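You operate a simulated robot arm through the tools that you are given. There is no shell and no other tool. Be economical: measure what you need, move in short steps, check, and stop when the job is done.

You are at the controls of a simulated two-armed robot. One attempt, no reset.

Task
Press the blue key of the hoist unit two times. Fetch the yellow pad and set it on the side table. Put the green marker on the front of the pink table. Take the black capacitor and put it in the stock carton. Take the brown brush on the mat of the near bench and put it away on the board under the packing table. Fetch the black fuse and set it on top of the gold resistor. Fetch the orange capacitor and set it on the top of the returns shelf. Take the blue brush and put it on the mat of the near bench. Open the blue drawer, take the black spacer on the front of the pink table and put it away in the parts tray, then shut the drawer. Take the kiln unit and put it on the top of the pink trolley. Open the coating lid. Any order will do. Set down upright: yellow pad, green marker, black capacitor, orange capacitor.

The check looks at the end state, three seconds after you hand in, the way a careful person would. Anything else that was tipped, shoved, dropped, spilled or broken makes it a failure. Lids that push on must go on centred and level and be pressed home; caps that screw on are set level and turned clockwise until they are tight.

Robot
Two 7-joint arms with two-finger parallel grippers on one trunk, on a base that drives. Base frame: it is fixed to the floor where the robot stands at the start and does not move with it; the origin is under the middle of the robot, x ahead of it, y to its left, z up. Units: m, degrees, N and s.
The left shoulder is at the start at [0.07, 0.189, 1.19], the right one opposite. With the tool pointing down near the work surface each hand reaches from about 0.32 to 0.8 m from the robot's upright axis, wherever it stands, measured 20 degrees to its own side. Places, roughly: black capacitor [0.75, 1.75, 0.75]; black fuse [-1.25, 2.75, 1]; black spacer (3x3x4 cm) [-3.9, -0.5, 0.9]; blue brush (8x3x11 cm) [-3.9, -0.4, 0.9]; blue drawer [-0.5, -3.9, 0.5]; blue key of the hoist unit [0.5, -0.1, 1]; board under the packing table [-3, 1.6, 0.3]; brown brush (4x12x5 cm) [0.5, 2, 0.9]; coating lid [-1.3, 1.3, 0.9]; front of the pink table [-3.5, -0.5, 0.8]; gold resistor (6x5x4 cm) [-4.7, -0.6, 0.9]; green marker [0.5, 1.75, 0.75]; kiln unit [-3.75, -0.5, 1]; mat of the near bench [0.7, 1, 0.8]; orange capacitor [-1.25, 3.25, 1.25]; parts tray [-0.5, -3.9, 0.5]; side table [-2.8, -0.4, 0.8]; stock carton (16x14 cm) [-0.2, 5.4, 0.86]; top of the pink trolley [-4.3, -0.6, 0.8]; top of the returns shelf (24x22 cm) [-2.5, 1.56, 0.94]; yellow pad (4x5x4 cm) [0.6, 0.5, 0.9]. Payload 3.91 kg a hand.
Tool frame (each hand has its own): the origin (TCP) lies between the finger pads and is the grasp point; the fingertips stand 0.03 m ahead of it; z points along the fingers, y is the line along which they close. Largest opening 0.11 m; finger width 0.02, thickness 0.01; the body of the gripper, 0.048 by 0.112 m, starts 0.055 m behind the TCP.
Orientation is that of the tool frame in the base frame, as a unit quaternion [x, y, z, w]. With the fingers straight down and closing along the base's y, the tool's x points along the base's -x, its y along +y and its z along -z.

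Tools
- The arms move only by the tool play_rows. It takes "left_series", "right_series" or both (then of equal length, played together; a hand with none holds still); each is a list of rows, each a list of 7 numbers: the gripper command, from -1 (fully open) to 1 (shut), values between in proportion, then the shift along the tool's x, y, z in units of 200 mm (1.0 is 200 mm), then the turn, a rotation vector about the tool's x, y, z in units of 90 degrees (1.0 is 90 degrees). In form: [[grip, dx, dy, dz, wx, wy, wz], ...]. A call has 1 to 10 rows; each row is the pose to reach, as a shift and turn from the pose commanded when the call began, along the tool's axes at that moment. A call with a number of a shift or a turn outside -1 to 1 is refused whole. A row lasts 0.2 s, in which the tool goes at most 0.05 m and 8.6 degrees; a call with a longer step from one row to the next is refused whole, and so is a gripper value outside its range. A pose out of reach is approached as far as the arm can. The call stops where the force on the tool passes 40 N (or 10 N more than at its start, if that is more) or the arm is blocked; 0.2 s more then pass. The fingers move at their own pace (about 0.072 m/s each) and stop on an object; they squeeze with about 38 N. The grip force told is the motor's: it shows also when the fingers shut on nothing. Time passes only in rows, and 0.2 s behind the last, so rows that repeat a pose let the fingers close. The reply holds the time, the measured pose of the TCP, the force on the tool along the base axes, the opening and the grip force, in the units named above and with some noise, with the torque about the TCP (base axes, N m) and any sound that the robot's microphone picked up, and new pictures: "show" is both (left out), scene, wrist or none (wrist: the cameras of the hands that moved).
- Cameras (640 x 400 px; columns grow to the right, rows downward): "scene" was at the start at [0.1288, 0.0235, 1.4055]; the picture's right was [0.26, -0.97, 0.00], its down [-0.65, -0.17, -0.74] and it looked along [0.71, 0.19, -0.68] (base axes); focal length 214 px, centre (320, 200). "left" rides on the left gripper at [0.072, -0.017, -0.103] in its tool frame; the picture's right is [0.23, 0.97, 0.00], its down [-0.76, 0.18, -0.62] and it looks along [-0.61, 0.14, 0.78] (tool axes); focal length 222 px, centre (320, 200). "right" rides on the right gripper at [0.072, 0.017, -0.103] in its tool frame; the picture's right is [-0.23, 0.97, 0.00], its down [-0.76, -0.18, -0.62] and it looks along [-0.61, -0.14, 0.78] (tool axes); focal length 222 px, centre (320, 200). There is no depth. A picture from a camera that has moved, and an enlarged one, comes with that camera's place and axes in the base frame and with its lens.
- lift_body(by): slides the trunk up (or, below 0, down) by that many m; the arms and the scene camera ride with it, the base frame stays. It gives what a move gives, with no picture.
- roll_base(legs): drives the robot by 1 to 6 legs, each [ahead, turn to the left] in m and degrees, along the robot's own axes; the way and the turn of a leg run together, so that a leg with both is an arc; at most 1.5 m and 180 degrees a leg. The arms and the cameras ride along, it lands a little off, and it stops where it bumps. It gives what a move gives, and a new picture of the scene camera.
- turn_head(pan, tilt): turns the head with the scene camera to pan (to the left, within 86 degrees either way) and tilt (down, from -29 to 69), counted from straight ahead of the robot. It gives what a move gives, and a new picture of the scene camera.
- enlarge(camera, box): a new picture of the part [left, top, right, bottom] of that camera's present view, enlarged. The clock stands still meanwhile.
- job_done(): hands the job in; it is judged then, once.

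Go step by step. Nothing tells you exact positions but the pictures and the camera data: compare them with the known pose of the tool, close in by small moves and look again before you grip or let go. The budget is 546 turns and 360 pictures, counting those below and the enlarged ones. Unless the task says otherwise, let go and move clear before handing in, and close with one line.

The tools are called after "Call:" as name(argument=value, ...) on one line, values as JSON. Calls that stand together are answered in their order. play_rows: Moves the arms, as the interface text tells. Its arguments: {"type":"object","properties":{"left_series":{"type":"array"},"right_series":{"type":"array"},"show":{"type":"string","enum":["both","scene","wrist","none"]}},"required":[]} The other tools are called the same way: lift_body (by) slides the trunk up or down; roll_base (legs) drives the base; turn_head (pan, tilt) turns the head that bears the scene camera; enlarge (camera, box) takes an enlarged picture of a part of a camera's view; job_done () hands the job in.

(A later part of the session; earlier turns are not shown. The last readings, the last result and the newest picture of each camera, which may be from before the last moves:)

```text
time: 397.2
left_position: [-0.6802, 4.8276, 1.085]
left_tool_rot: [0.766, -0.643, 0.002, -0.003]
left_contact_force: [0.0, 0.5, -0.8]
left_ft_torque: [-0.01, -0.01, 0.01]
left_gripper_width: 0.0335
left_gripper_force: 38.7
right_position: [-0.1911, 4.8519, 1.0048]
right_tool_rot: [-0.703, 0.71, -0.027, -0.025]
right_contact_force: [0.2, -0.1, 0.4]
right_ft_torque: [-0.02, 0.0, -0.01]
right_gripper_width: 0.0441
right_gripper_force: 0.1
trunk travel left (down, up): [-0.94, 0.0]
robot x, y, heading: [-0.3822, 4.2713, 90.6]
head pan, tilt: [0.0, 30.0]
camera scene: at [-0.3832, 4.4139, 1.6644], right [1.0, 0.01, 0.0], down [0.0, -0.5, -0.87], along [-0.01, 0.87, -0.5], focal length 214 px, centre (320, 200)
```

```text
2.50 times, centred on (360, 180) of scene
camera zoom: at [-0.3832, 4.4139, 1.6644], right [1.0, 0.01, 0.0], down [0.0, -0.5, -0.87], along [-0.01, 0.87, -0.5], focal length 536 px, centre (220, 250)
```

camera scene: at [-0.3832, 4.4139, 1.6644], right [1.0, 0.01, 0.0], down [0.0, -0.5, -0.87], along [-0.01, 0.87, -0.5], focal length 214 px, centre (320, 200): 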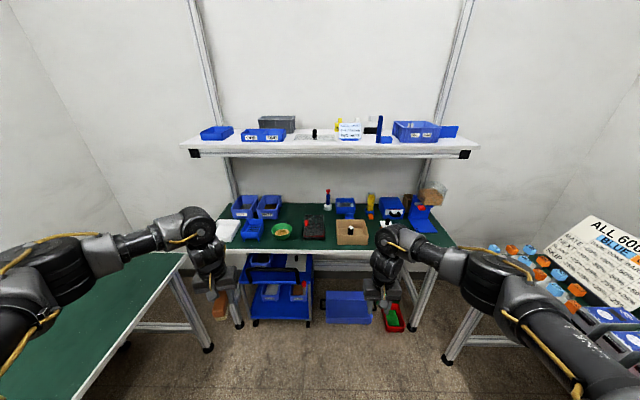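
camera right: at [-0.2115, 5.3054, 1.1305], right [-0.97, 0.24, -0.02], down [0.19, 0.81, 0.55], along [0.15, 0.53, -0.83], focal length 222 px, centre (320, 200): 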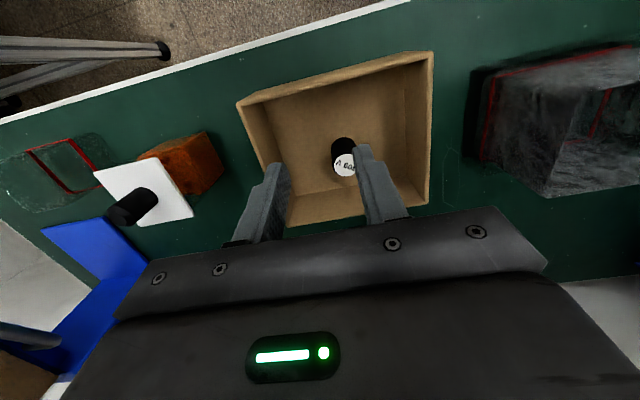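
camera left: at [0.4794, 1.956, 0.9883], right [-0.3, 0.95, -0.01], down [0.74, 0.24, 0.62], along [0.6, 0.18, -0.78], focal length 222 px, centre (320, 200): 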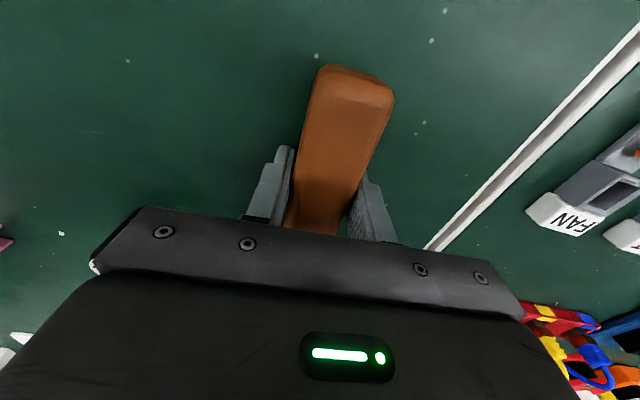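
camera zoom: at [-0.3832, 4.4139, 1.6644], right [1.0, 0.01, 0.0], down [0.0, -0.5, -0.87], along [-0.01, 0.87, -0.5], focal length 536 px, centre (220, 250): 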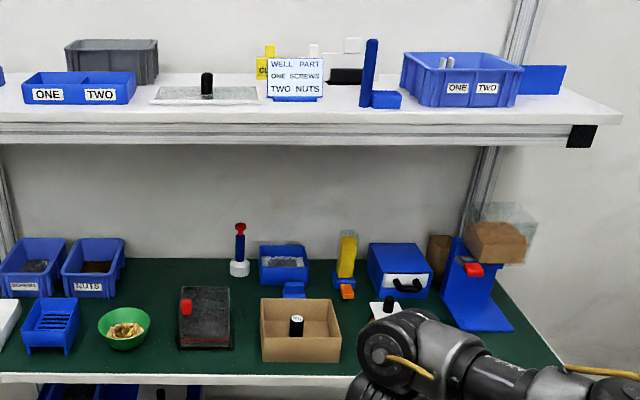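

The capacitor stands in the carton. I level the right hand, then go to the west bench for the orange capacitor.

Call:
play_rows(right_series=[[0.2, 0, 0, -0.1, 0, -0.047, 0], [0.2, 0.1, 0, -0.3, 0, -0.047, 0]], show="none")

Call:
roll_base(legs=[[-1.15, 0], [0, 70]])

Call:
turn_head(pan=10, tilt=30)

```text
time: 397.8
left_position: [-0.681, 4.8253, 1.0836]
left_tool_rot: [0.765, -0.644, 0.002, -0.003]
left_contact_force: [-0.5, -0.9, -1.6]
left_ft_torque: [0.0, 0.05, 0.0]
left_gripper_width: 0.0331
left_gripper_force: 38.1
right_position: [-0.1907, 4.8356, 1.0658]
right_tool_rot: [-0.702, 0.713, -0.001, 0.001]
right_contact_force: [-0.4, 0.1, -0.2]
right_ft_torque: [0.03, 0.0, 0.0]
right_gripper_width: 0.044
right_gripper_force: 0.1
trunk travel left (down, up): [-0.94, 0.0]
robot x, y, heading: [-0.3796, 4.2694, 90.2]
head pan, tilt: [0.0, 30.0]
```

```text
time: 406.6
left_position: [-0.9979, 3.0415, 1.0837]
left_tool_rot: [0.996, -0.091, -0.001, -0.004]
left_contact_force: [0.1, -0.1, -1.1]
left_ft_torque: [-0.02, -0.03, -0.01]
left_gripper_width: 0.0336
left_gripper_force: 37.9
right_position: [-0.8398, 3.5029, 1.0646]
right_tool_rot: [0.983, -0.183, 0.001, -0.001]
right_contact_force: [0.2, 0.1, 0.1]
right_ft_torque: [-0.02, -0.01, -0.01]
right_gripper_width: 0.044
right_gripper_force: 0.1
trunk travel left (down, up): [-0.94, 0.0]
robot x, y, heading: [-0.3752, 3.1295, 160.1]
head pan, tilt: [0.0, 30.0]
camera scene: at [-0.5082, 3.1784, 1.6646], right [0.34, 0.94, 0.0], down [0.47, -0.17, -0.87], along [-0.81, 0.29, -0.5], focal length 214 px, centre (320, 200)
```

scene: 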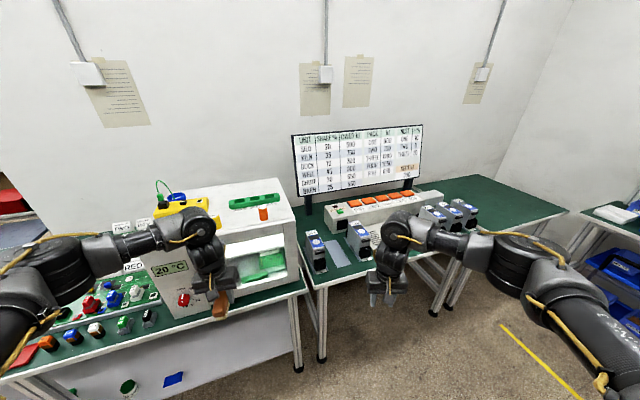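

```text
time: 407.4
left_position: [-1.0001, 3.0408, 1.0843]
left_tool_rot: [0.996, -0.09, -0.001, -0.005]
left_contact_force: [-0.6, 0.2, -0.6]
left_ft_torque: [0.01, 0.0, -0.03]
left_gripper_width: 0.0334
left_gripper_force: 38.1
right_position: [-0.8388, 3.5025, 1.0638]
right_tool_rot: [0.983, -0.182, 0.0, -0.002]
right_contact_force: [0.1, 0.4, -0.7]
right_ft_torque: [0.01, 0.02, 0.01]
right_gripper_width: 0.0443
right_gripper_force: 0.1
trunk travel left (down, up): [-0.94, 0.0]
robot x, y, heading: [-0.3753, 3.1312, 160.2]
head pan, tilt: [10.0, 30.0]
camera scene: at [-0.5124, 3.1622, 1.6646], right [0.17, 0.99, 0.0], down [0.49, -0.09, -0.87], along [-0.85, 0.15, -0.5], focal length 214 px, centre (320, 200)
```

scene: 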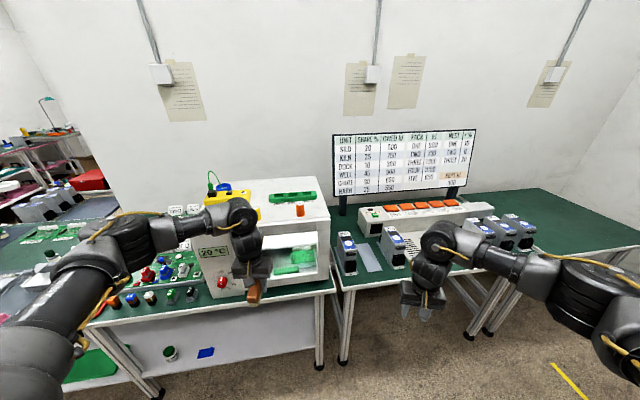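

The orange cylinder stands on top of the white machine at about [-1.25, 3.21, 1.2]. I turn, raise the right hand above it and move in.

Call:
roll_base(legs=[[0, 30]])

Call:
play_rows(right_series=[[0.0, 0, 0, -0.2, 0, 0, 0], [0.0, 0, 0, -0.4, 0, 0, 0], [0.0, 0, 0, -0.6, 0, 0, 0], [0.0, 0, 0, -0.8, 0, 0, 0], [0.0, 0, 0, -1.0, 0, 0, 0], [0, -0.1, 0, -1.0, 0, 0, 0], [0, -0.2, 0, -1.0, 0, 0, 0]], show="none")

```text
time: 409.2
left_position: [-0.8711, 2.7393, 1.085]
left_tool_rot: [0.985, 0.172, -0.002, -0.004]
left_contact_force: [-0.6, -0.1, -0.8]
left_ft_torque: [0.02, 0.0, -0.02]
left_gripper_width: 0.0338
left_gripper_force: 38.1
right_position: [-0.9642, 3.2206, 1.0647]
right_tool_rot: [0.997, 0.079, 0.0, -0.001]
right_contact_force: [-0.3, 0.3, -0.8]
right_ft_torque: [0.02, -0.02, -0.01]
right_gripper_width: 0.0442
right_gripper_force: 0.0
trunk travel left (down, up): [-0.94, 0.0]
robot x, y, heading: [-0.3698, 3.131, -169.5]
head pan, tilt: [10.0, 30.0]
camera scene: at [-0.5106, 3.0903, 1.6646], right [-0.35, 0.94, 0.0], down [0.47, 0.17, -0.87], along [-0.81, -0.3, -0.5], focal length 214 px, centre (320, 200)
```

scene: 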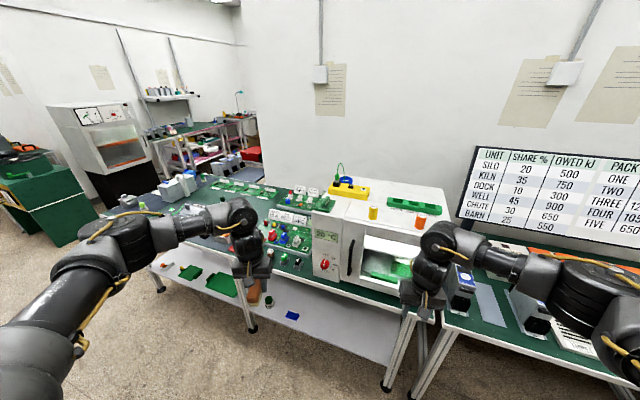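

```text
time: 410.9
left_position: [-0.8716, 2.7383, 1.0845]
left_tool_rot: [0.985, 0.172, -0.001, -0.005]
left_contact_force: [-0.1, -0.5, -1.5]
left_ft_torque: [0.02, 0.0, 0.0]
left_gripper_width: 0.0335
left_gripper_force: 38.1
right_position: [-1.0041, 3.2112, 1.2646]
right_tool_rot: [0.997, 0.08, 0.002, -0.002]
right_contact_force: [-0.3, 0.3, 0.3]
right_ft_torque: [0.02, 0.0, 0.0]
right_gripper_width: 0.055
right_gripper_force: 0.0
trunk travel left (down, up): [-0.94, 0.0]
robot x, y, heading: [-0.3715, 3.1285, -169.8]
head pan, tilt: [10.0, 30.0]
```

Call:
play_rows(right_series=[[0.0, 0, 0, -0.15, 0, 0, 0], [0.0, 0, 0, -0.25, 0, 0, 0]], show="none")

Call:
roll_base(legs=[[0.2, 0]])

Call:
enlarge(camera="right", box=[0, 0, 640, 400])

```text
time: 411.4
left_position: [-0.8704, 2.7384, 1.0851]
left_tool_rot: [0.985, 0.172, -0.002, -0.004]
left_contact_force: [-0.3, -1.2, 0.2]
left_ft_torque: [-0.02, -0.01, -0.03]
left_gripper_width: 0.0333
left_gripper_force: 38.1
right_position: [-1.0035, 3.2119, 1.3148]
right_tool_rot: [0.997, 0.079, 0.0, -0.002]
right_contact_force: [-0.1, -0.4, 0.1]
right_ft_torque: [0.02, 0.0, 0.0]
right_gripper_width: 0.0549
right_gripper_force: 0.1
trunk travel left (down, up): [-0.94, 0.0]
robot x, y, heading: [-0.3692, 3.1303, -169.2]
head pan, tilt: [10.0, 30.0]
```

```text
time: 413.0
left_position: [-1.063, 2.7064, 1.086]
left_tool_rot: [0.985, 0.171, -0.004, -0.004]
left_contact_force: [0.3, 0.4, -1.9]
left_ft_torque: [-0.04, 0.0, 0.0]
left_gripper_width: 0.0333
left_gripper_force: 38.2
right_position: [-1.1946, 3.1799, 1.3174]
right_tool_rot: [0.997, 0.079, -0.003, -0.001]
right_contact_force: [1.1, -0.1, 0.4]
right_ft_torque: [0.0, 0.04, 0.04]
right_gripper_width: 0.0551
right_gripper_force: 0.1
trunk travel left (down, up): [-0.94, 0.0]
robot x, y, heading: [-0.5715, 3.1002, -169.8]
head pan, tilt: [10.0, 30.0]
camera scene: at [-0.6999, 3.056, 1.6653], right [-0.34, 0.94, 0.0], down [0.47, 0.17, -0.87], along [-0.81, -0.3, -0.5], focal length 214 px, centre (320, 200)
```

scene: 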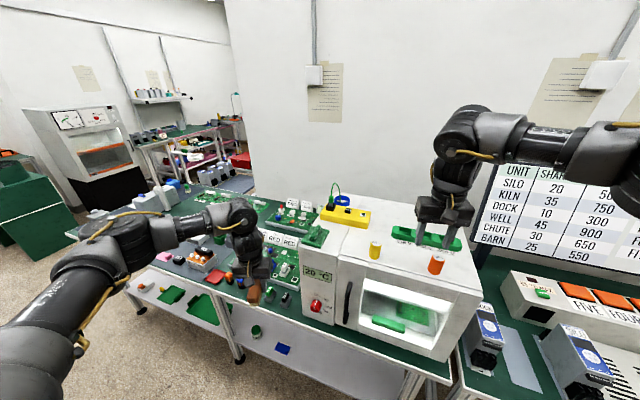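

```text
1.00 times, centred on (320, 200) of right (not enlarged: the box is as wide or as high as the picture)
camera zoom: at [-1.1192, 3.1746, 1.4212], right [-0.07, -1.0, 0.0], down [-0.78, 0.06, 0.63], along [-0.62, 0.05, -0.78], focal length 222 px, centre (320, 200)
```

zoom: 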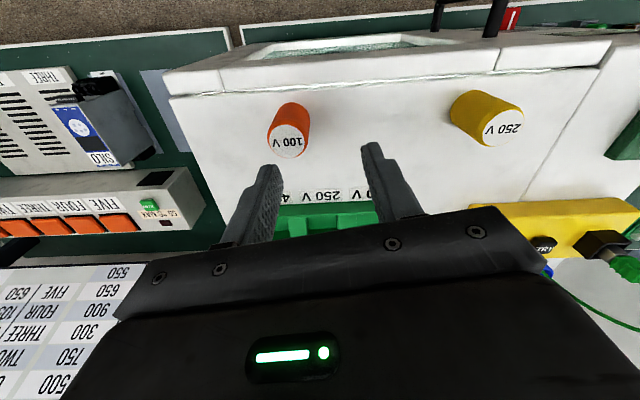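

Call:
play_rows(right_series=[[0, 0.01, -0.133, 0, 0, 0, 0], [0, 0.01, -0.133, 0.1, 0, 0, 0], [0, 0.01, -0.133, 0.2, 0, 0, 0]], show="wrist")

```text
time: 413.8
left_position: [-1.0679, 2.7041, 1.0839]
left_tool_rot: [0.985, 0.172, -0.001, -0.005]
left_contact_force: [-1.4, 0.7, 0.1]
left_ft_torque: [0.0, 0.0, 0.0]
left_gripper_width: 0.0335
left_gripper_force: 38.4
right_position: [-1.2032, 3.203, 1.2749]
right_tool_rot: [0.997, 0.077, 0.001, -0.002]
right_contact_force: [-1.1, 0.7, 0.9]
right_ft_torque: [-0.01, -0.03, 0.01]
right_gripper_width: 0.055
right_gripper_force: 0.2
trunk travel left (down, up): [-0.94, 0.0]
robot x, y, heading: [-0.5708, 3.0954, -169.9]
head pan, tilt: [10.0, 30.0]
camera right: at [-1.1284, 3.198, 1.3791], right [-0.07, -1.0, 0.0], down [-0.78, 0.05, 0.62], along [-0.62, 0.05, -0.78], focal length 222 px, centre (320, 200)
```

right: 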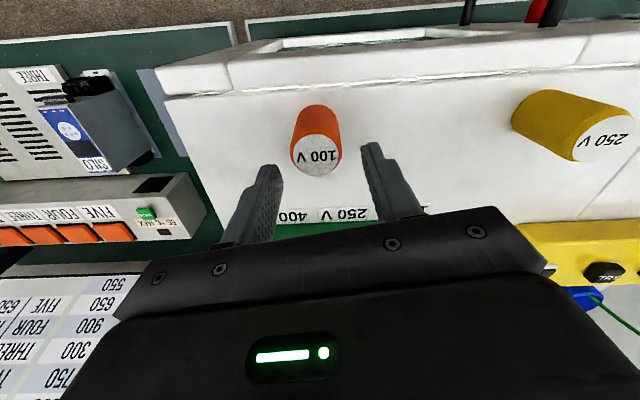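

Call:
play_rows(right_series=[[0, 0.045, -0.008, 0.05, 0, 0, 0], [0, 0.045, -0.008, 0.12, 0, 0, 0], [0, 0.045, -0.008, 0.18, 0, 0, 0], [1, 0.045, -0.008, 0.18, 0, 0, 0], [1, 0.045, -0.008, 0.18, 0, 0, 0], [1, 0.045, -0.008, 0.18, 0, 0, 0]], show="wrist")

```text
time: 415.2
left_position: [-1.0671, 2.7038, 1.0838]
left_tool_rot: [0.985, 0.171, -0.002, -0.004]
left_contact_force: [0.0, 0.7, -1.6]
left_ft_torque: [0.0, 0.0, 0.0]
left_gripper_width: 0.0334
left_gripper_force: 38.1
right_position: [-1.1926, 3.2066, 1.241]
right_tool_rot: [0.997, 0.078, 0.0, -0.002]
right_contact_force: [0.2, -2.1, 4.7]
right_ft_torque: [-0.15, -0.05, -0.03]
right_gripper_width: 0.0304
right_gripper_force: 37.9
trunk travel left (down, up): [-0.94, 0.0]
robot x, y, heading: [-0.5699, 3.0934, -169.5]
head pan, tilt: [10.0, 30.0]
camera right: at [-1.1182, 3.2016, 1.3441], right [-0.07, -1.0, 0.0], down [-0.78, 0.05, 0.62], along [-0.62, 0.05, -0.78], focal length 222 px, centre (320, 200)
```

right: 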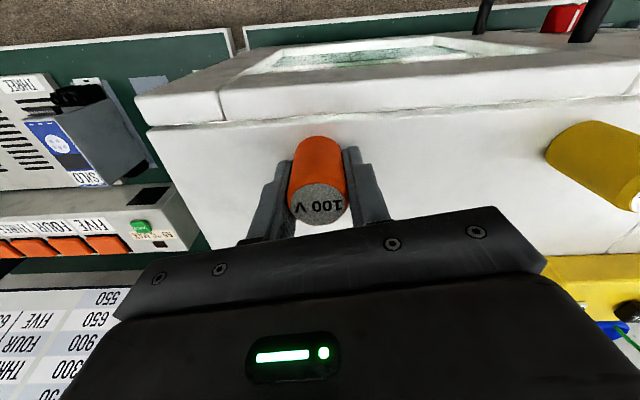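

Orange capacitor held. I lift, and look from the left hand for the black fuse.

Call:
play_rows(right_series=[[1, 0, 0, -0.1, 0, 0, 0], [1, 0, 0, -0.3, 0, 0, 0], [1, 0, 0, -0.4, 0, 0, 0]], show="wrist")

Call:
enlarge(camera="left", box=[0, 0, 640, 400])

Call:
enlarge(camera="scene", box=[140, 160, 340, 320])

```text
time: 416.0
left_position: [-1.0662, 2.7044, 1.0835]
left_tool_rot: [0.985, 0.171, -0.002, -0.004]
left_contact_force: [0.5, 0.2, -1.3]
left_ft_torque: [0.02, 0.01, 0.02]
left_gripper_width: 0.0332
left_gripper_force: 38.1
right_position: [-1.1929, 3.207, 1.3199]
right_tool_rot: [0.997, 0.079, 0.001, -0.001]
right_contact_force: [0.0, 0.3, -0.3]
right_ft_torque: [0.0, -0.02, -0.01]
right_gripper_width: 0.0304
right_gripper_force: 37.8
trunk travel left (down, up): [-0.94, 0.0]
robot x, y, heading: [-0.571, 3.0947, -169.8]
head pan, tilt: [10.0, 30.0]
camera right: at [-1.1174, 3.2026, 1.4242], right [-0.07, -1.0, 0.0], down [-0.78, 0.05, 0.62], along [-0.62, 0.05, -0.78], focal length 222 px, centre (320, 200)
```

right: 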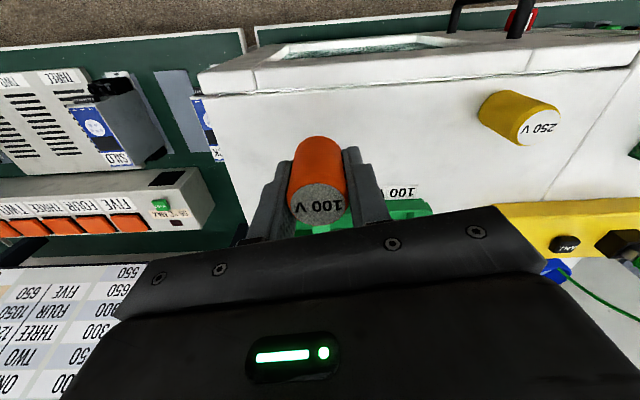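

```text
1.00 times, centred on (320, 200) of left (not enlarged: the box is as wide or as high as the picture)
camera zoom: at [-1.0035, 2.7433, 1.1881], right [0.54, -0.84, -0.01], down [-0.65, -0.43, 0.62], along [-0.53, -0.33, -0.78], focal length 222 px, centre (320, 200)
```

zoom: 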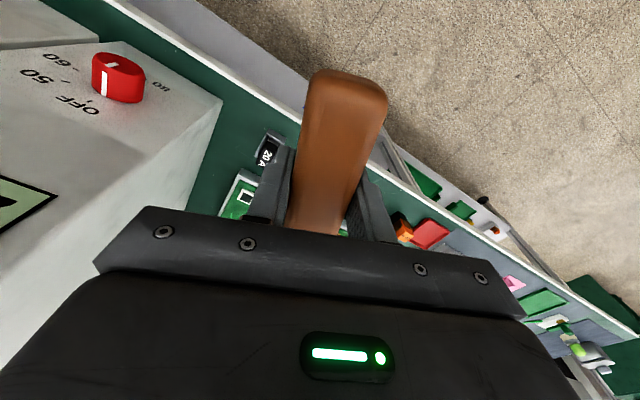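

```text
2.50 times, centred on (240, 240) of scene
camera zoom: at [-0.7055, 3.054, 1.6646], right [-0.34, 0.94, 0.0], down [0.47, 0.17, -0.87], along [-0.81, -0.3, -0.5], focal length 536 px, centre (520, 100)
```

zoom: 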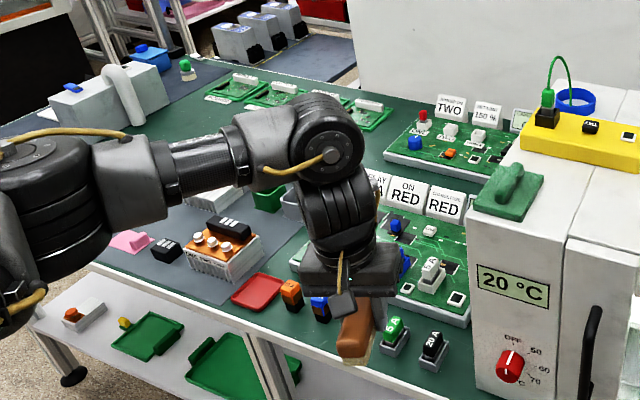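

The black "20 A" fuse stands at about [-1.16, 2.73]. With both hands full, I first take the orange capacitor and brush to the packing table.

Call:
roll_base(legs=[[-0.4, 0], [0, 72], [1.4, 0], [1.3, 0]])

Call:
roll_base(legs=[[0, -41], [0, -41]])

Call:
turn_head(pan=-20, tilt=25)

```text
time: 434.3
left_position: [-0.2659, -0.0823, 1.0844]
left_tool_rot: [0.687, 0.726, -0.003, -0.002]
left_contact_force: [-0.4, 0.0, -1.0]
left_ft_torque: [-0.04, -0.01, -0.01]
left_gripper_width: 0.0333
left_gripper_force: 38.1
right_position: [-0.7842, -0.0594, 1.3196]
right_tool_rot: [0.751, 0.66, 0.0, -0.001]
right_contact_force: [-0.2, -0.3, -0.2]
right_ft_torque: [0.0, 0.0, 0.01]
right_gripper_width: 0.0304
right_gripper_force: 37.9
trunk travel left (down, up): [-0.94, 0.0]
robot x, y, heading: [-0.4983, 0.5069, -96.2]
head pan, tilt: [10.0, 30.0]
camera scene: at [-0.4998, 0.3646, 1.6647], right [-1.0, -0.06, 0.0], down [-0.03, 0.5, -0.87], along [0.06, -0.86, -0.5], focal length 214 px, centre (320, 200)
```

scene: 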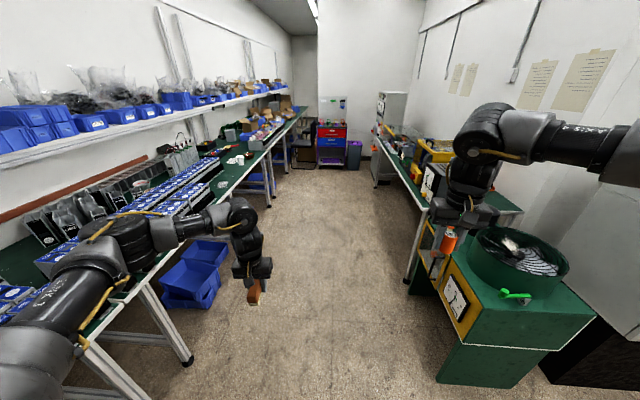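

```text
time: 438.5
left_position: [-1.0471, 0.1916, 1.0833]
left_tool_rot: [0.995, 0.096, -0.002, -0.004]
left_contact_force: [0.0, 0.1, -1.1]
left_ft_torque: [0.0, -0.01, 0.01]
left_gripper_width: 0.0334
left_gripper_force: 38.6
right_position: [-1.0962, 0.7077, 1.3203]
right_tool_rot: [1.0, 0.004, 0.0, -0.002]
right_contact_force: [0.1, 0.0, -0.7]
right_ft_torque: [-0.02, 0.02, -0.02]
right_gripper_width: 0.0308
right_gripper_force: 38.1
trunk travel left (down, up): [-0.94, 0.0]
robot x, y, heading: [-0.5002, 0.5065, -178.4]
head pan, tilt: [10.0, 30.0]
camera scene: at [-0.6391, 0.4828, 1.6646], right [-0.2, 0.98, 0.0], down [0.49, 0.1, -0.87], along [-0.85, -0.17, -0.5], focal length 214 px, centre (320, 200)
```

scene: 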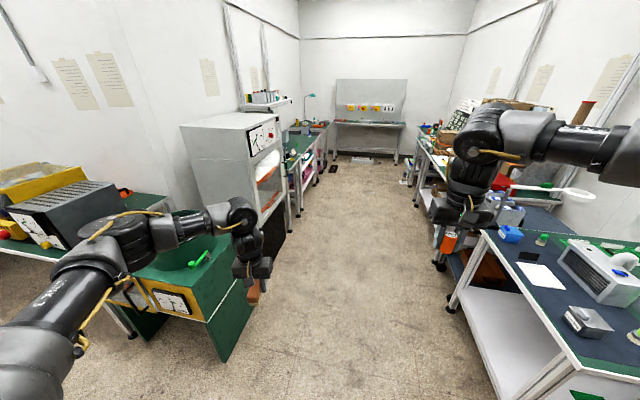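

```text
time: 439.5
left_position: [-1.049, 0.1946, 1.0847]
left_tool_rot: [0.995, 0.097, -0.001, -0.004]
left_contact_force: [0.0, -0.1, -0.3]
left_ft_torque: [0.01, -0.01, 0.0]
left_gripper_width: 0.0337
left_gripper_force: 38.0
right_position: [-1.0972, 0.7093, 1.3205]
right_tool_rot: [1.0, 0.004, 0.0, -0.001]
right_contact_force: [-0.7, 0.5, -0.7]
right_ft_torque: [-0.01, 0.03, 0.03]
right_gripper_width: 0.0303
right_gripper_force: 38.0
trunk travel left (down, up): [-0.94, 0.0]
robot x, y, heading: [-0.4954, 0.5032, -178.7]
head pan, tilt: [-20.0, 25.0]
camera scene: at [-0.6382, 0.5323, 1.6725], right [0.32, 0.95, 0.0], down [0.4, -0.13, -0.91], along [-0.86, 0.29, -0.42], focal length 214 px, centre (320, 200)
```

scene: 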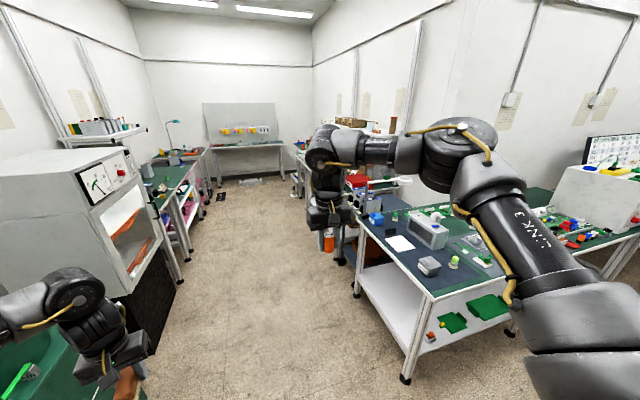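

Call:
roll_base(legs=[[0, -3.5], [1.3, 0], [0, 3]])

Call:
turn_head(pan=-60, tilt=30)

```text
time: 446.8
left_position: [-2.3342, 0.2268, 1.0863]
left_tool_rot: [0.995, 0.1, -0.001, -0.002]
left_contact_force: [0.4, 0.6, -1.9]
left_ft_torque: [0.0, -0.01, -0.02]
left_gripper_width: 0.033
left_gripper_force: 38.3
right_position: [-2.3873, 0.7437, 1.3183]
right_tool_rot: [1.0, 0.006, 0.001, 0.0]
right_contact_force: [0.3, 0.4, -1.4]
right_ft_torque: [-0.02, 0.03, 0.0]
right_gripper_width: 0.0306
right_gripper_force: 37.9
trunk travel left (down, up): [-0.94, 0.0]
robot x, y, heading: [-1.7855, 0.5352, -178.1]
head pan, tilt: [-20.0, 25.0]
camera scene: at [-1.927, 0.5702, 1.6725], right [0.31, 0.95, 0.0], down [0.4, -0.13, -0.91], along [-0.86, 0.28, -0.42], focal length 214 px, centre (320, 200)
```

scene: 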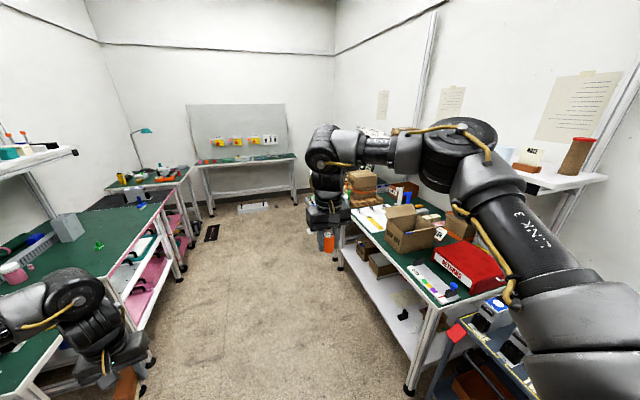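

```text
time: 447.9
left_position: [-2.3345, 0.2238, 1.0844]
left_tool_rot: [0.995, 0.1, -0.001, -0.004]
left_contact_force: [-0.1, 0.2, -0.8]
left_ft_torque: [0.02, 0.0, 0.01]
left_gripper_width: 0.0333
left_gripper_force: 37.7
right_position: [-2.3871, 0.7395, 1.3201]
right_tool_rot: [1.0, 0.007, 0.001, -0.001]
right_contact_force: [-0.1, 0.0, 0.2]
right_ft_torque: [-0.03, -0.02, 0.01]
right_gripper_width: 0.0302
right_gripper_force: 37.8
trunk travel left (down, up): [-0.94, 0.0]
robot x, y, heading: [-1.7861, 0.5382, -177.9]
head pan, tilt: [-60.0, 30.0]
camera scene: at [-1.8874, 0.6121, 1.6646], right [0.85, 0.53, 0.0], down [0.27, -0.42, -0.87], along [-0.46, 0.74, -0.5], focal length 214 px, centre (320, 200)
```

scene: 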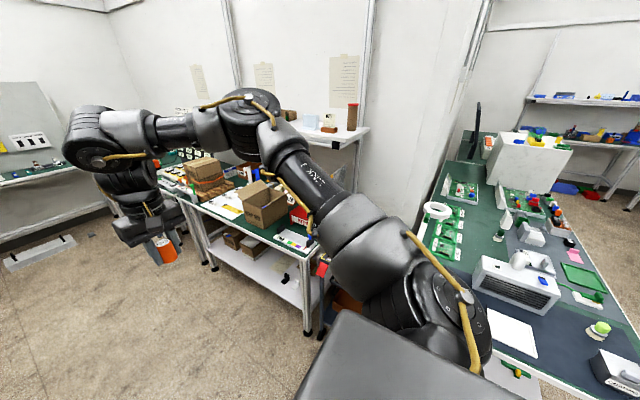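

The red RETURNS box stands on the packing table near [-2.5, 1.56]. I drive to face it.

Call:
roll_base(legs=[[0.92, 0], [0, -45], [0, -46]])

Call:
turn_head(pan=-10, tilt=40)

```text
time: 456.9
left_position: [-3.0248, 1.0423, 1.0836]
left_tool_rot: [0.774, -0.633, 0.002, -0.004]
left_contact_force: [-0.2, 0.4, -1.3]
left_ft_torque: [-0.03, 0.02, -0.01]
left_gripper_width: 0.0333
left_gripper_force: 38.4
right_position: [-2.5092, 1.0961, 1.3198]
right_tool_rot: [0.712, -0.702, 0.002, -0.001]
right_contact_force: [-0.5, 0.7, 0.2]
right_ft_torque: [0.02, 0.04, -0.01]
right_gripper_width: 0.0306
right_gripper_force: 38.1
trunk travel left (down, up): [-0.94, 0.0]
robot x, y, heading: [-2.712, 0.4928, 91.8]
head pan, tilt: [-60.0, 30.0]
camera scene: at [-2.6368, 0.5941, 1.6646], right [0.53, -0.85, 0.0], down [-0.42, -0.27, -0.87], along [0.73, 0.46, -0.5], focal length 214 px, centre (320, 200)
```

scene: 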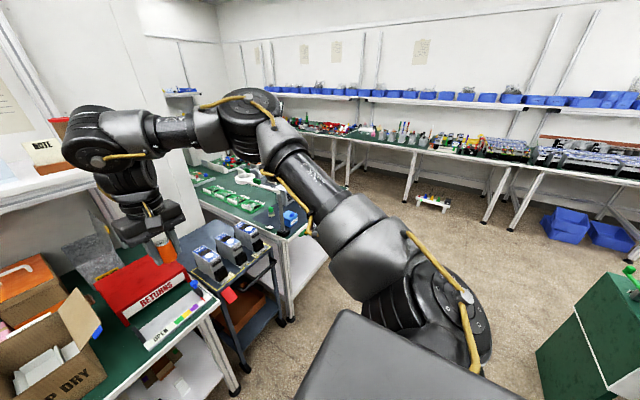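

```text
time: 458.1
left_position: [-3.0251, 1.0423, 1.0855]
left_tool_rot: [0.774, -0.633, 0.002, -0.004]
left_contact_force: [-1.1, 0.4, -1.0]
left_ft_torque: [0.04, -0.01, 0.0]
left_gripper_width: 0.0335
left_gripper_force: 37.8
right_position: [-2.5071, 1.0959, 1.3201]
right_tool_rot: [0.712, -0.702, 0.001, -0.002]
right_contact_force: [0.1, -0.1, -0.9]
right_ft_torque: [0.03, -0.01, -0.01]
right_gripper_width: 0.0302
right_gripper_force: 37.9
trunk travel left (down, up): [-0.94, 0.0]
robot x, y, heading: [-2.7072, 0.4954, 92.1]
head pan, tilt: [-10.0, 40.0]
camera scene: at [-2.7009, 0.6301, 1.6493], right [0.99, -0.14, 0.0], down [-0.09, -0.64, -0.77], along [0.11, 0.76, -0.64], focal length 214 px, centre (320, 200)
```

scene: 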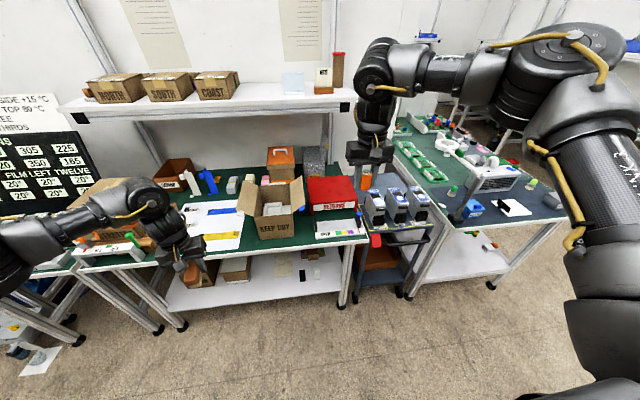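

Call:
enlarge(camera="scene", box=[140, 130, 380, 310])

```text
2.22 times, centred on (260, 220) of scene
camera zoom: at [-2.7009, 0.6301, 1.6493], right [0.99, -0.14, 0.0], down [-0.09, -0.64, -0.77], along [0.11, 0.76, -0.64], focal length 477 px, centre (453, 156)
```

zoom: 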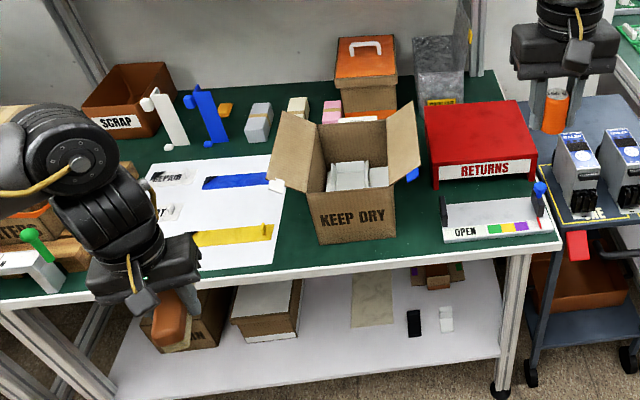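

I swing the right arm outward and low to get its elbow out, then back in front.

Call:
play_rows(right_series=[[1, 0.12, -0.2, 0, 0, 0, 0], [1, 0.24, -0.4, 0, 0, 0, 0], [1, 0.36, -0.6, 0, 0, 0, 0], [1, 0.48, -0.8, 0, 0, 0, 0], [1, 0.6, -1.0, 0, 0, 0, 0]], left_series=[[1, 0, 0, -0.1, 0, 0, 0], [1, 0, 0, -0.2, 0, 0, 0], [1, 0, 0, -0.3, 0, 0, 0], [1, 0, 0, -0.4, 0, 0, 0], [1, 0, 0, -0.5, 0, 0, 0]], show="none")

Call:
play_rows(right_series=[[1, 0.1, -0.15, 0.15, 0, 0, 0], [1, 0.2, -0.3, 0.3, 0, 0, 0], [1, 0.3, -0.45, 0.5, 0, 0, 0], [1, 0.4, -0.6, 0.7, 0, 0, 0], [1, 0.4, -0.6, 0.9, 0, 0, 0], [1, 0.4, -0.6, 1.0, 0, 0, 0]], show="none")

Call:
play_rows(right_series=[[1, -0.1, 0.2, 0, 0, 0, 0], [1, -0.2, 0.4, 0, 0, 0, 0], [1, -0.35, 0.6, 0, 0, 0, 0], [1, -0.5, 0.8, 0, 0, 0, 0], [1, -0.65, 1.0, 0, 0, 0, 0]], show="scene")

```text
time: 459.3
left_position: [-3.0212, 1.0393, 1.1887]
left_tool_rot: [0.775, -0.632, 0.0, -0.004]
left_contact_force: [0.1, -1.3, -0.7]
left_ft_torque: [0.07, 0.03, 0.01]
left_gripper_width: 0.0337
left_gripper_force: 38.3
right_position: [-2.3024, 0.9743, 1.3177]
right_tool_rot: [0.712, -0.702, -0.002, 0.0]
right_contact_force: [0.1, -0.2, -0.5]
right_ft_torque: [0.0, 0.07, 0.01]
right_gripper_width: 0.0307
right_gripper_force: 37.9
trunk travel left (down, up): [-0.94, 0.0]
robot x, y, heading: [-2.7074, 0.4947, 92.1]
head pan, tilt: [-10.0, 40.0]
```

```text
refused: row 3 steps farther than a row can; nothing moved
```

```text
time: 460.5
left_position: [-3.0279, 1.0442, 1.1825]
left_tool_rot: [0.775, -0.633, 0.003, -0.004]
left_contact_force: [-1.2, 0.6, -1.3]
left_ft_torque: [-0.03, -0.05, -0.01]
left_gripper_width: 0.0334
left_gripper_force: 37.8
right_position: [-2.5146, 1.1054, 1.3168]
right_tool_rot: [0.712, -0.702, 0.003, -0.001]
right_contact_force: [-0.2, 0.2, -1.0]
right_ft_torque: [-0.02, -0.05, 0.02]
right_gripper_width: 0.0307
right_gripper_force: 38.5
trunk travel left (down, up): [-0.94, 0.0]
robot x, y, heading: [-2.7082, 0.4935, 92.3]
head pan, tilt: [-10.0, 40.0]
camera scene: at [-2.7054, 0.6321, 1.6491], right [0.99, -0.14, 0.0], down [-0.09, -0.64, -0.77], along [0.11, 0.76, -0.64], focal length 214 px, centre (320, 200)
```

scene: 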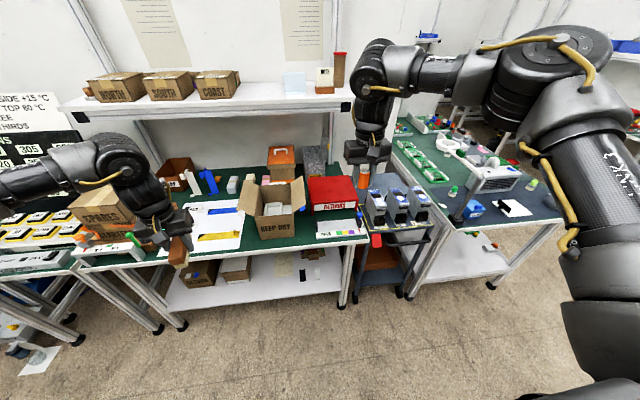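

Call:
play_rows(right_series=[[1, 0.12, -0.2, 0, 0, 0, 0], [1, 0.24, -0.4, 0, 0, 0, 0], [1, 0.36, -0.6, 0, 0, 0, 0], [1, 0.48, -0.8, 0, 0, 0, 0], [1, 0.6, -1.0, 0, 0, 0, 0]], show="none")

Call:
play_rows(right_series=[[1, 0.1, -0.15, 0.1, 0, 0, 0], [1, 0.2, -0.3, 0.2, 0, 0, 0], [1, 0.3, -0.45, 0.3, 0, 0, 0], [1, 0.4, -0.55, 0.45, 0, 0, 0], [1, 0.4, -0.55, 0.65, 0, 0, 0], [1, 0.4, -0.55, 0.85, 0, 0, 0], [1, 0.4, -0.55, 1.0, 0, 0, 0]], show="none")

Call:
play_rows(right_series=[[1, -0.1, 0.2, 0.1, 0, 0, 0], [1, -0.2, 0.4, 0.1, 0, 0, 0], [1, -0.33, 0.6, 0.1, 0, 0, 0], [1, -0.47, 0.8, 0.1, 0, 0, 0], [1, -0.6, 1.0, 0.1, 0, 0, 0]], show="none")

Call:
play_rows(right_series=[[1, -0.15, 0.15, 0, 0, 0, 0], [1, -0.3, 0.3, 0, 0, 0, 0], [1, -0.45, 0.45, 0, 0, 0, 0]], show="scene")

```text
time: 461.7
left_position: [-3.0205, 1.0402, 1.1875]
left_tool_rot: [0.774, -0.633, 0.001, -0.003]
left_contact_force: [-0.2, -1.1, 0.1]
left_ft_torque: [0.01, 0.01, 0.01]
left_gripper_width: 0.0337
left_gripper_force: 37.6
right_position: [-2.3049, 0.9834, 1.3182]
right_tool_rot: [0.712, -0.702, 0.0, 0.0]
right_contact_force: [0.0, -1.1, 0.0]
right_ft_torque: [-0.01, 0.01, -0.03]
right_gripper_width: 0.0307
right_gripper_force: 38.0
trunk travel left (down, up): [-0.94, 0.0]
robot x, y, heading: [-2.7092, 0.4934, 91.9]
head pan, tilt: [-10.0, 40.0]
```

```text
time: 463.3
left_position: [-3.0241, 1.0429, 1.1854]
left_tool_rot: [0.774, -0.633, 0.002, -0.004]
left_contact_force: [0.0, -0.4, -0.2]
left_ft_torque: [0.03, -0.02, -0.01]
left_gripper_width: 0.0332
left_gripper_force: 38.2
right_position: [-2.194, 0.9108, 1.1212]
right_tool_rot: [0.712, -0.702, 0.001, -0.002]
right_contact_force: [0.0, -1.4, -0.9]
right_ft_torque: [0.0, 0.03, 0.0]
right_gripper_width: 0.0306
right_gripper_force: 38.2
trunk travel left (down, up): [-0.94, 0.0]
robot x, y, heading: [-2.7104, 0.4962, 91.8]
head pan, tilt: [-10.0, 40.0]
```

```text
time: 464.5
left_position: [-3.0263, 1.0441, 1.1826]
left_tool_rot: [0.775, -0.632, 0.003, -0.004]
left_contact_force: [0.1, 0.0, -1.1]
left_ft_torque: [-0.02, -0.02, 0.02]
left_gripper_width: 0.0333
left_gripper_force: 38.4
right_position: [-2.3992, 1.0301, 1.101]
right_tool_rot: [0.712, -0.702, 0.003, 0.0]
right_contact_force: [-0.7, 0.7, -0.7]
right_ft_torque: [0.01, -0.01, 0.04]
right_gripper_width: 0.0304
right_gripper_force: 38.4
trunk travel left (down, up): [-0.94, 0.0]
robot x, y, heading: [-2.7112, 0.4932, 91.8]
head pan, tilt: [-10.0, 40.0]
```

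```text
time: 465.3
left_position: [-3.0254, 1.0432, 1.1843]
left_tool_rot: [0.775, -0.632, 0.004, -0.005]
left_contact_force: [-0.2, 1.1, -1.3]
left_ft_torque: [0.02, -0.03, -0.01]
left_gripper_width: 0.0333
left_gripper_force: 37.8
right_position: [-2.4879, 1.1171, 1.1011]
right_tool_rot: [0.712, -0.702, 0.002, -0.001]
right_contact_force: [0.1, -0.2, -0.9]
right_ft_torque: [-0.04, 0.02, 0.02]
right_gripper_width: 0.0307
right_gripper_force: 37.7
trunk travel left (down, up): [-0.94, 0.0]
robot x, y, heading: [-2.7071, 0.4955, 92.2]
head pan, tilt: [-10.0, 40.0]
camera scene: at [-2.7028, 0.6303, 1.6492], right [0.99, -0.14, 0.0], down [-0.09, -0.64, -0.77], along [0.11, 0.76, -0.64], focal length 214 px, centre (320, 200)
```

scene: 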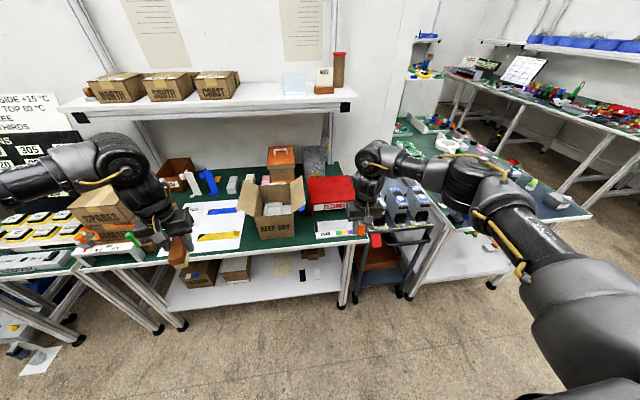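

Call:
roll_base(legs=[[0.41, 0]])

Call:
enlarge(camera="right", box=[0, 0, 640, 400])

```text
time: 467.8
left_position: [-3.0412, 1.4532, 1.1855]
left_tool_rot: [0.775, -0.632, 0.002, -0.004]
left_contact_force: [0.1, -0.2, -1.0]
left_ft_torque: [0.03, 0.02, 0.01]
left_gripper_width: 0.0334
left_gripper_force: 38.4
right_position: [-2.5054, 1.5282, 1.1007]
right_tool_rot: [0.713, -0.701, 0.0, 0.0]
right_contact_force: [0.1, -0.3, 0.2]
right_ft_torque: [0.0, 0.01, 0.0]
right_gripper_width: 0.0307
right_gripper_force: 37.9
trunk travel left (down, up): [-0.94, 0.0]
robot x, y, heading: [-2.722, 0.9098, 92.2]
head pan, tilt: [-10.0, 40.0]
camera scene: at [-2.7165, 1.0415, 1.6495], right [0.99, -0.14, 0.0], down [-0.09, -0.64, -0.77], along [0.1, 0.76, -0.64], focal length 214 px, centre (320, 200)
```

scene: 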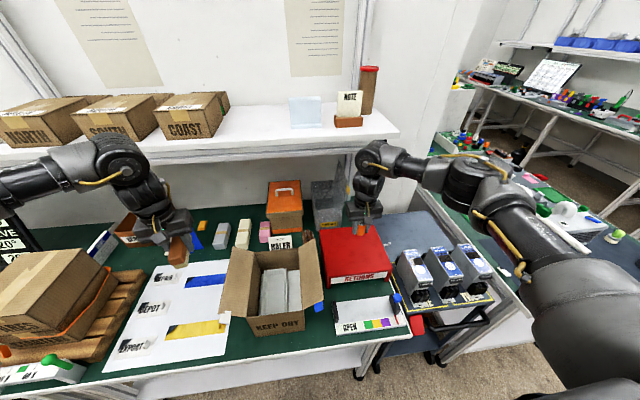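

```text
1.00 times, centred on (320, 200) of right (not enlarged: the box is as wide or as high as the picture)
camera zoom: at [-2.5201, 1.457, 1.2051], right [-0.98, 0.21, 0.0], down [0.16, 0.76, 0.62], along [0.13, 0.61, -0.78], focal length 222 px, centre (320, 200)
```

zoom: 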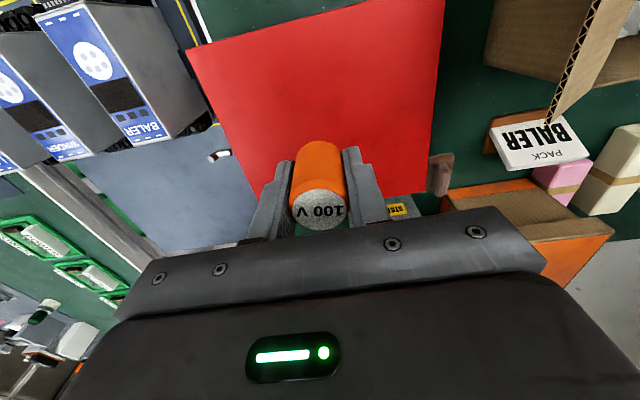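

Call:
play_rows(right_series=[[1, 0, 0, 0.2, 0, 0, 0], [1, 0, 0, 0.4, 0, 0, 0], [1, 0, 0, 0.5, 0, 0, 0], [1, 0, 0, 0.54, 0, 0, 0], [1, 0, 0, 0.57, 0, 0, 0], [1, 0, 0, 0.6, 0, 0, 0], [1, 0, 0, 0.63, 0, 0, 0], [1, 0, 0, 0.66, 0, 0, 0]], show="wrist")

```text
time: 469.6
left_position: [-3.0406, 1.4537, 1.1858]
left_tool_rot: [0.776, -0.631, 0.003, -0.004]
left_contact_force: [0.1, -0.5, -0.8]
left_ft_torque: [-0.01, 0.03, 0.01]
left_gripper_width: 0.0334
left_gripper_force: 38.5
right_position: [-2.5035, 1.5305, 0.9707]
right_tool_rot: [0.713, -0.702, 0.0, -0.002]
right_contact_force: [1.5, 2.1, 8.3]
right_ft_torque: [-0.01, 0.12, -0.11]
right_gripper_width: 0.0304
right_gripper_force: 37.9
trunk travel left (down, up): [-0.94, 0.0]
robot x, y, heading: [-2.723, 0.9077, 92.3]
head pan, tilt: [-10.0, 40.0]
camera right: at [-2.5194, 1.4583, 1.0739], right [-0.98, 0.21, 0.0], down [0.16, 0.76, 0.63], along [0.13, 0.61, -0.78], focal length 222 px, centre (320, 200)
```

right: 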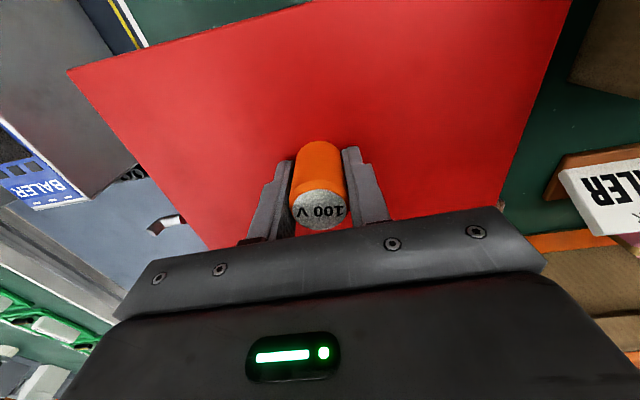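

Call:
play_rows(right_series=[[1, 0, 0, 0.01, 0, 0, 0], [0.25, 0, 0, 0.01, 0, 0, 0], [0.2, 0, 0, 0.01, 0, 0, 0], [0.2, 0, 0, -0.1, 0, 0, 0], [0.2, 0, 0, -0.3, 0, 0, 0], [0.2, 0, 0, -0.5, 0, 0, 0]], show="wrist")

```text
time: 471.0
left_position: [-3.0417, 1.4538, 1.1853]
left_tool_rot: [0.775, -0.631, 0.001, -0.004]
left_contact_force: [0.2, -0.2, -0.6]
left_ft_torque: [0.0, 0.0, -0.01]
left_gripper_width: 0.0336
left_gripper_force: 38.5
right_position: [-2.5048, 1.5295, 1.0709]
right_tool_rot: [0.713, -0.701, 0.002, 0.0]
right_contact_force: [-0.2, -0.1, 0.1]
right_ft_torque: [0.0, -0.03, 0.0]
right_gripper_width: 0.0439
right_gripper_force: 0.0
trunk travel left (down, up): [-0.94, 0.0]
robot x, y, heading: [-2.7227, 0.9109, 92.4]
head pan, tilt: [-10.0, 40.0]
camera right: at [-2.5211, 1.4575, 1.1737], right [-0.98, 0.21, 0.0], down [0.16, 0.77, 0.62], along [0.13, 0.61, -0.78], focal length 222 px, centre (320, 200)
```

right: 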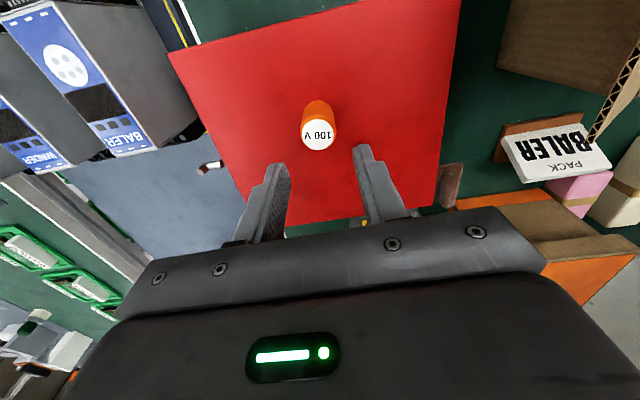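

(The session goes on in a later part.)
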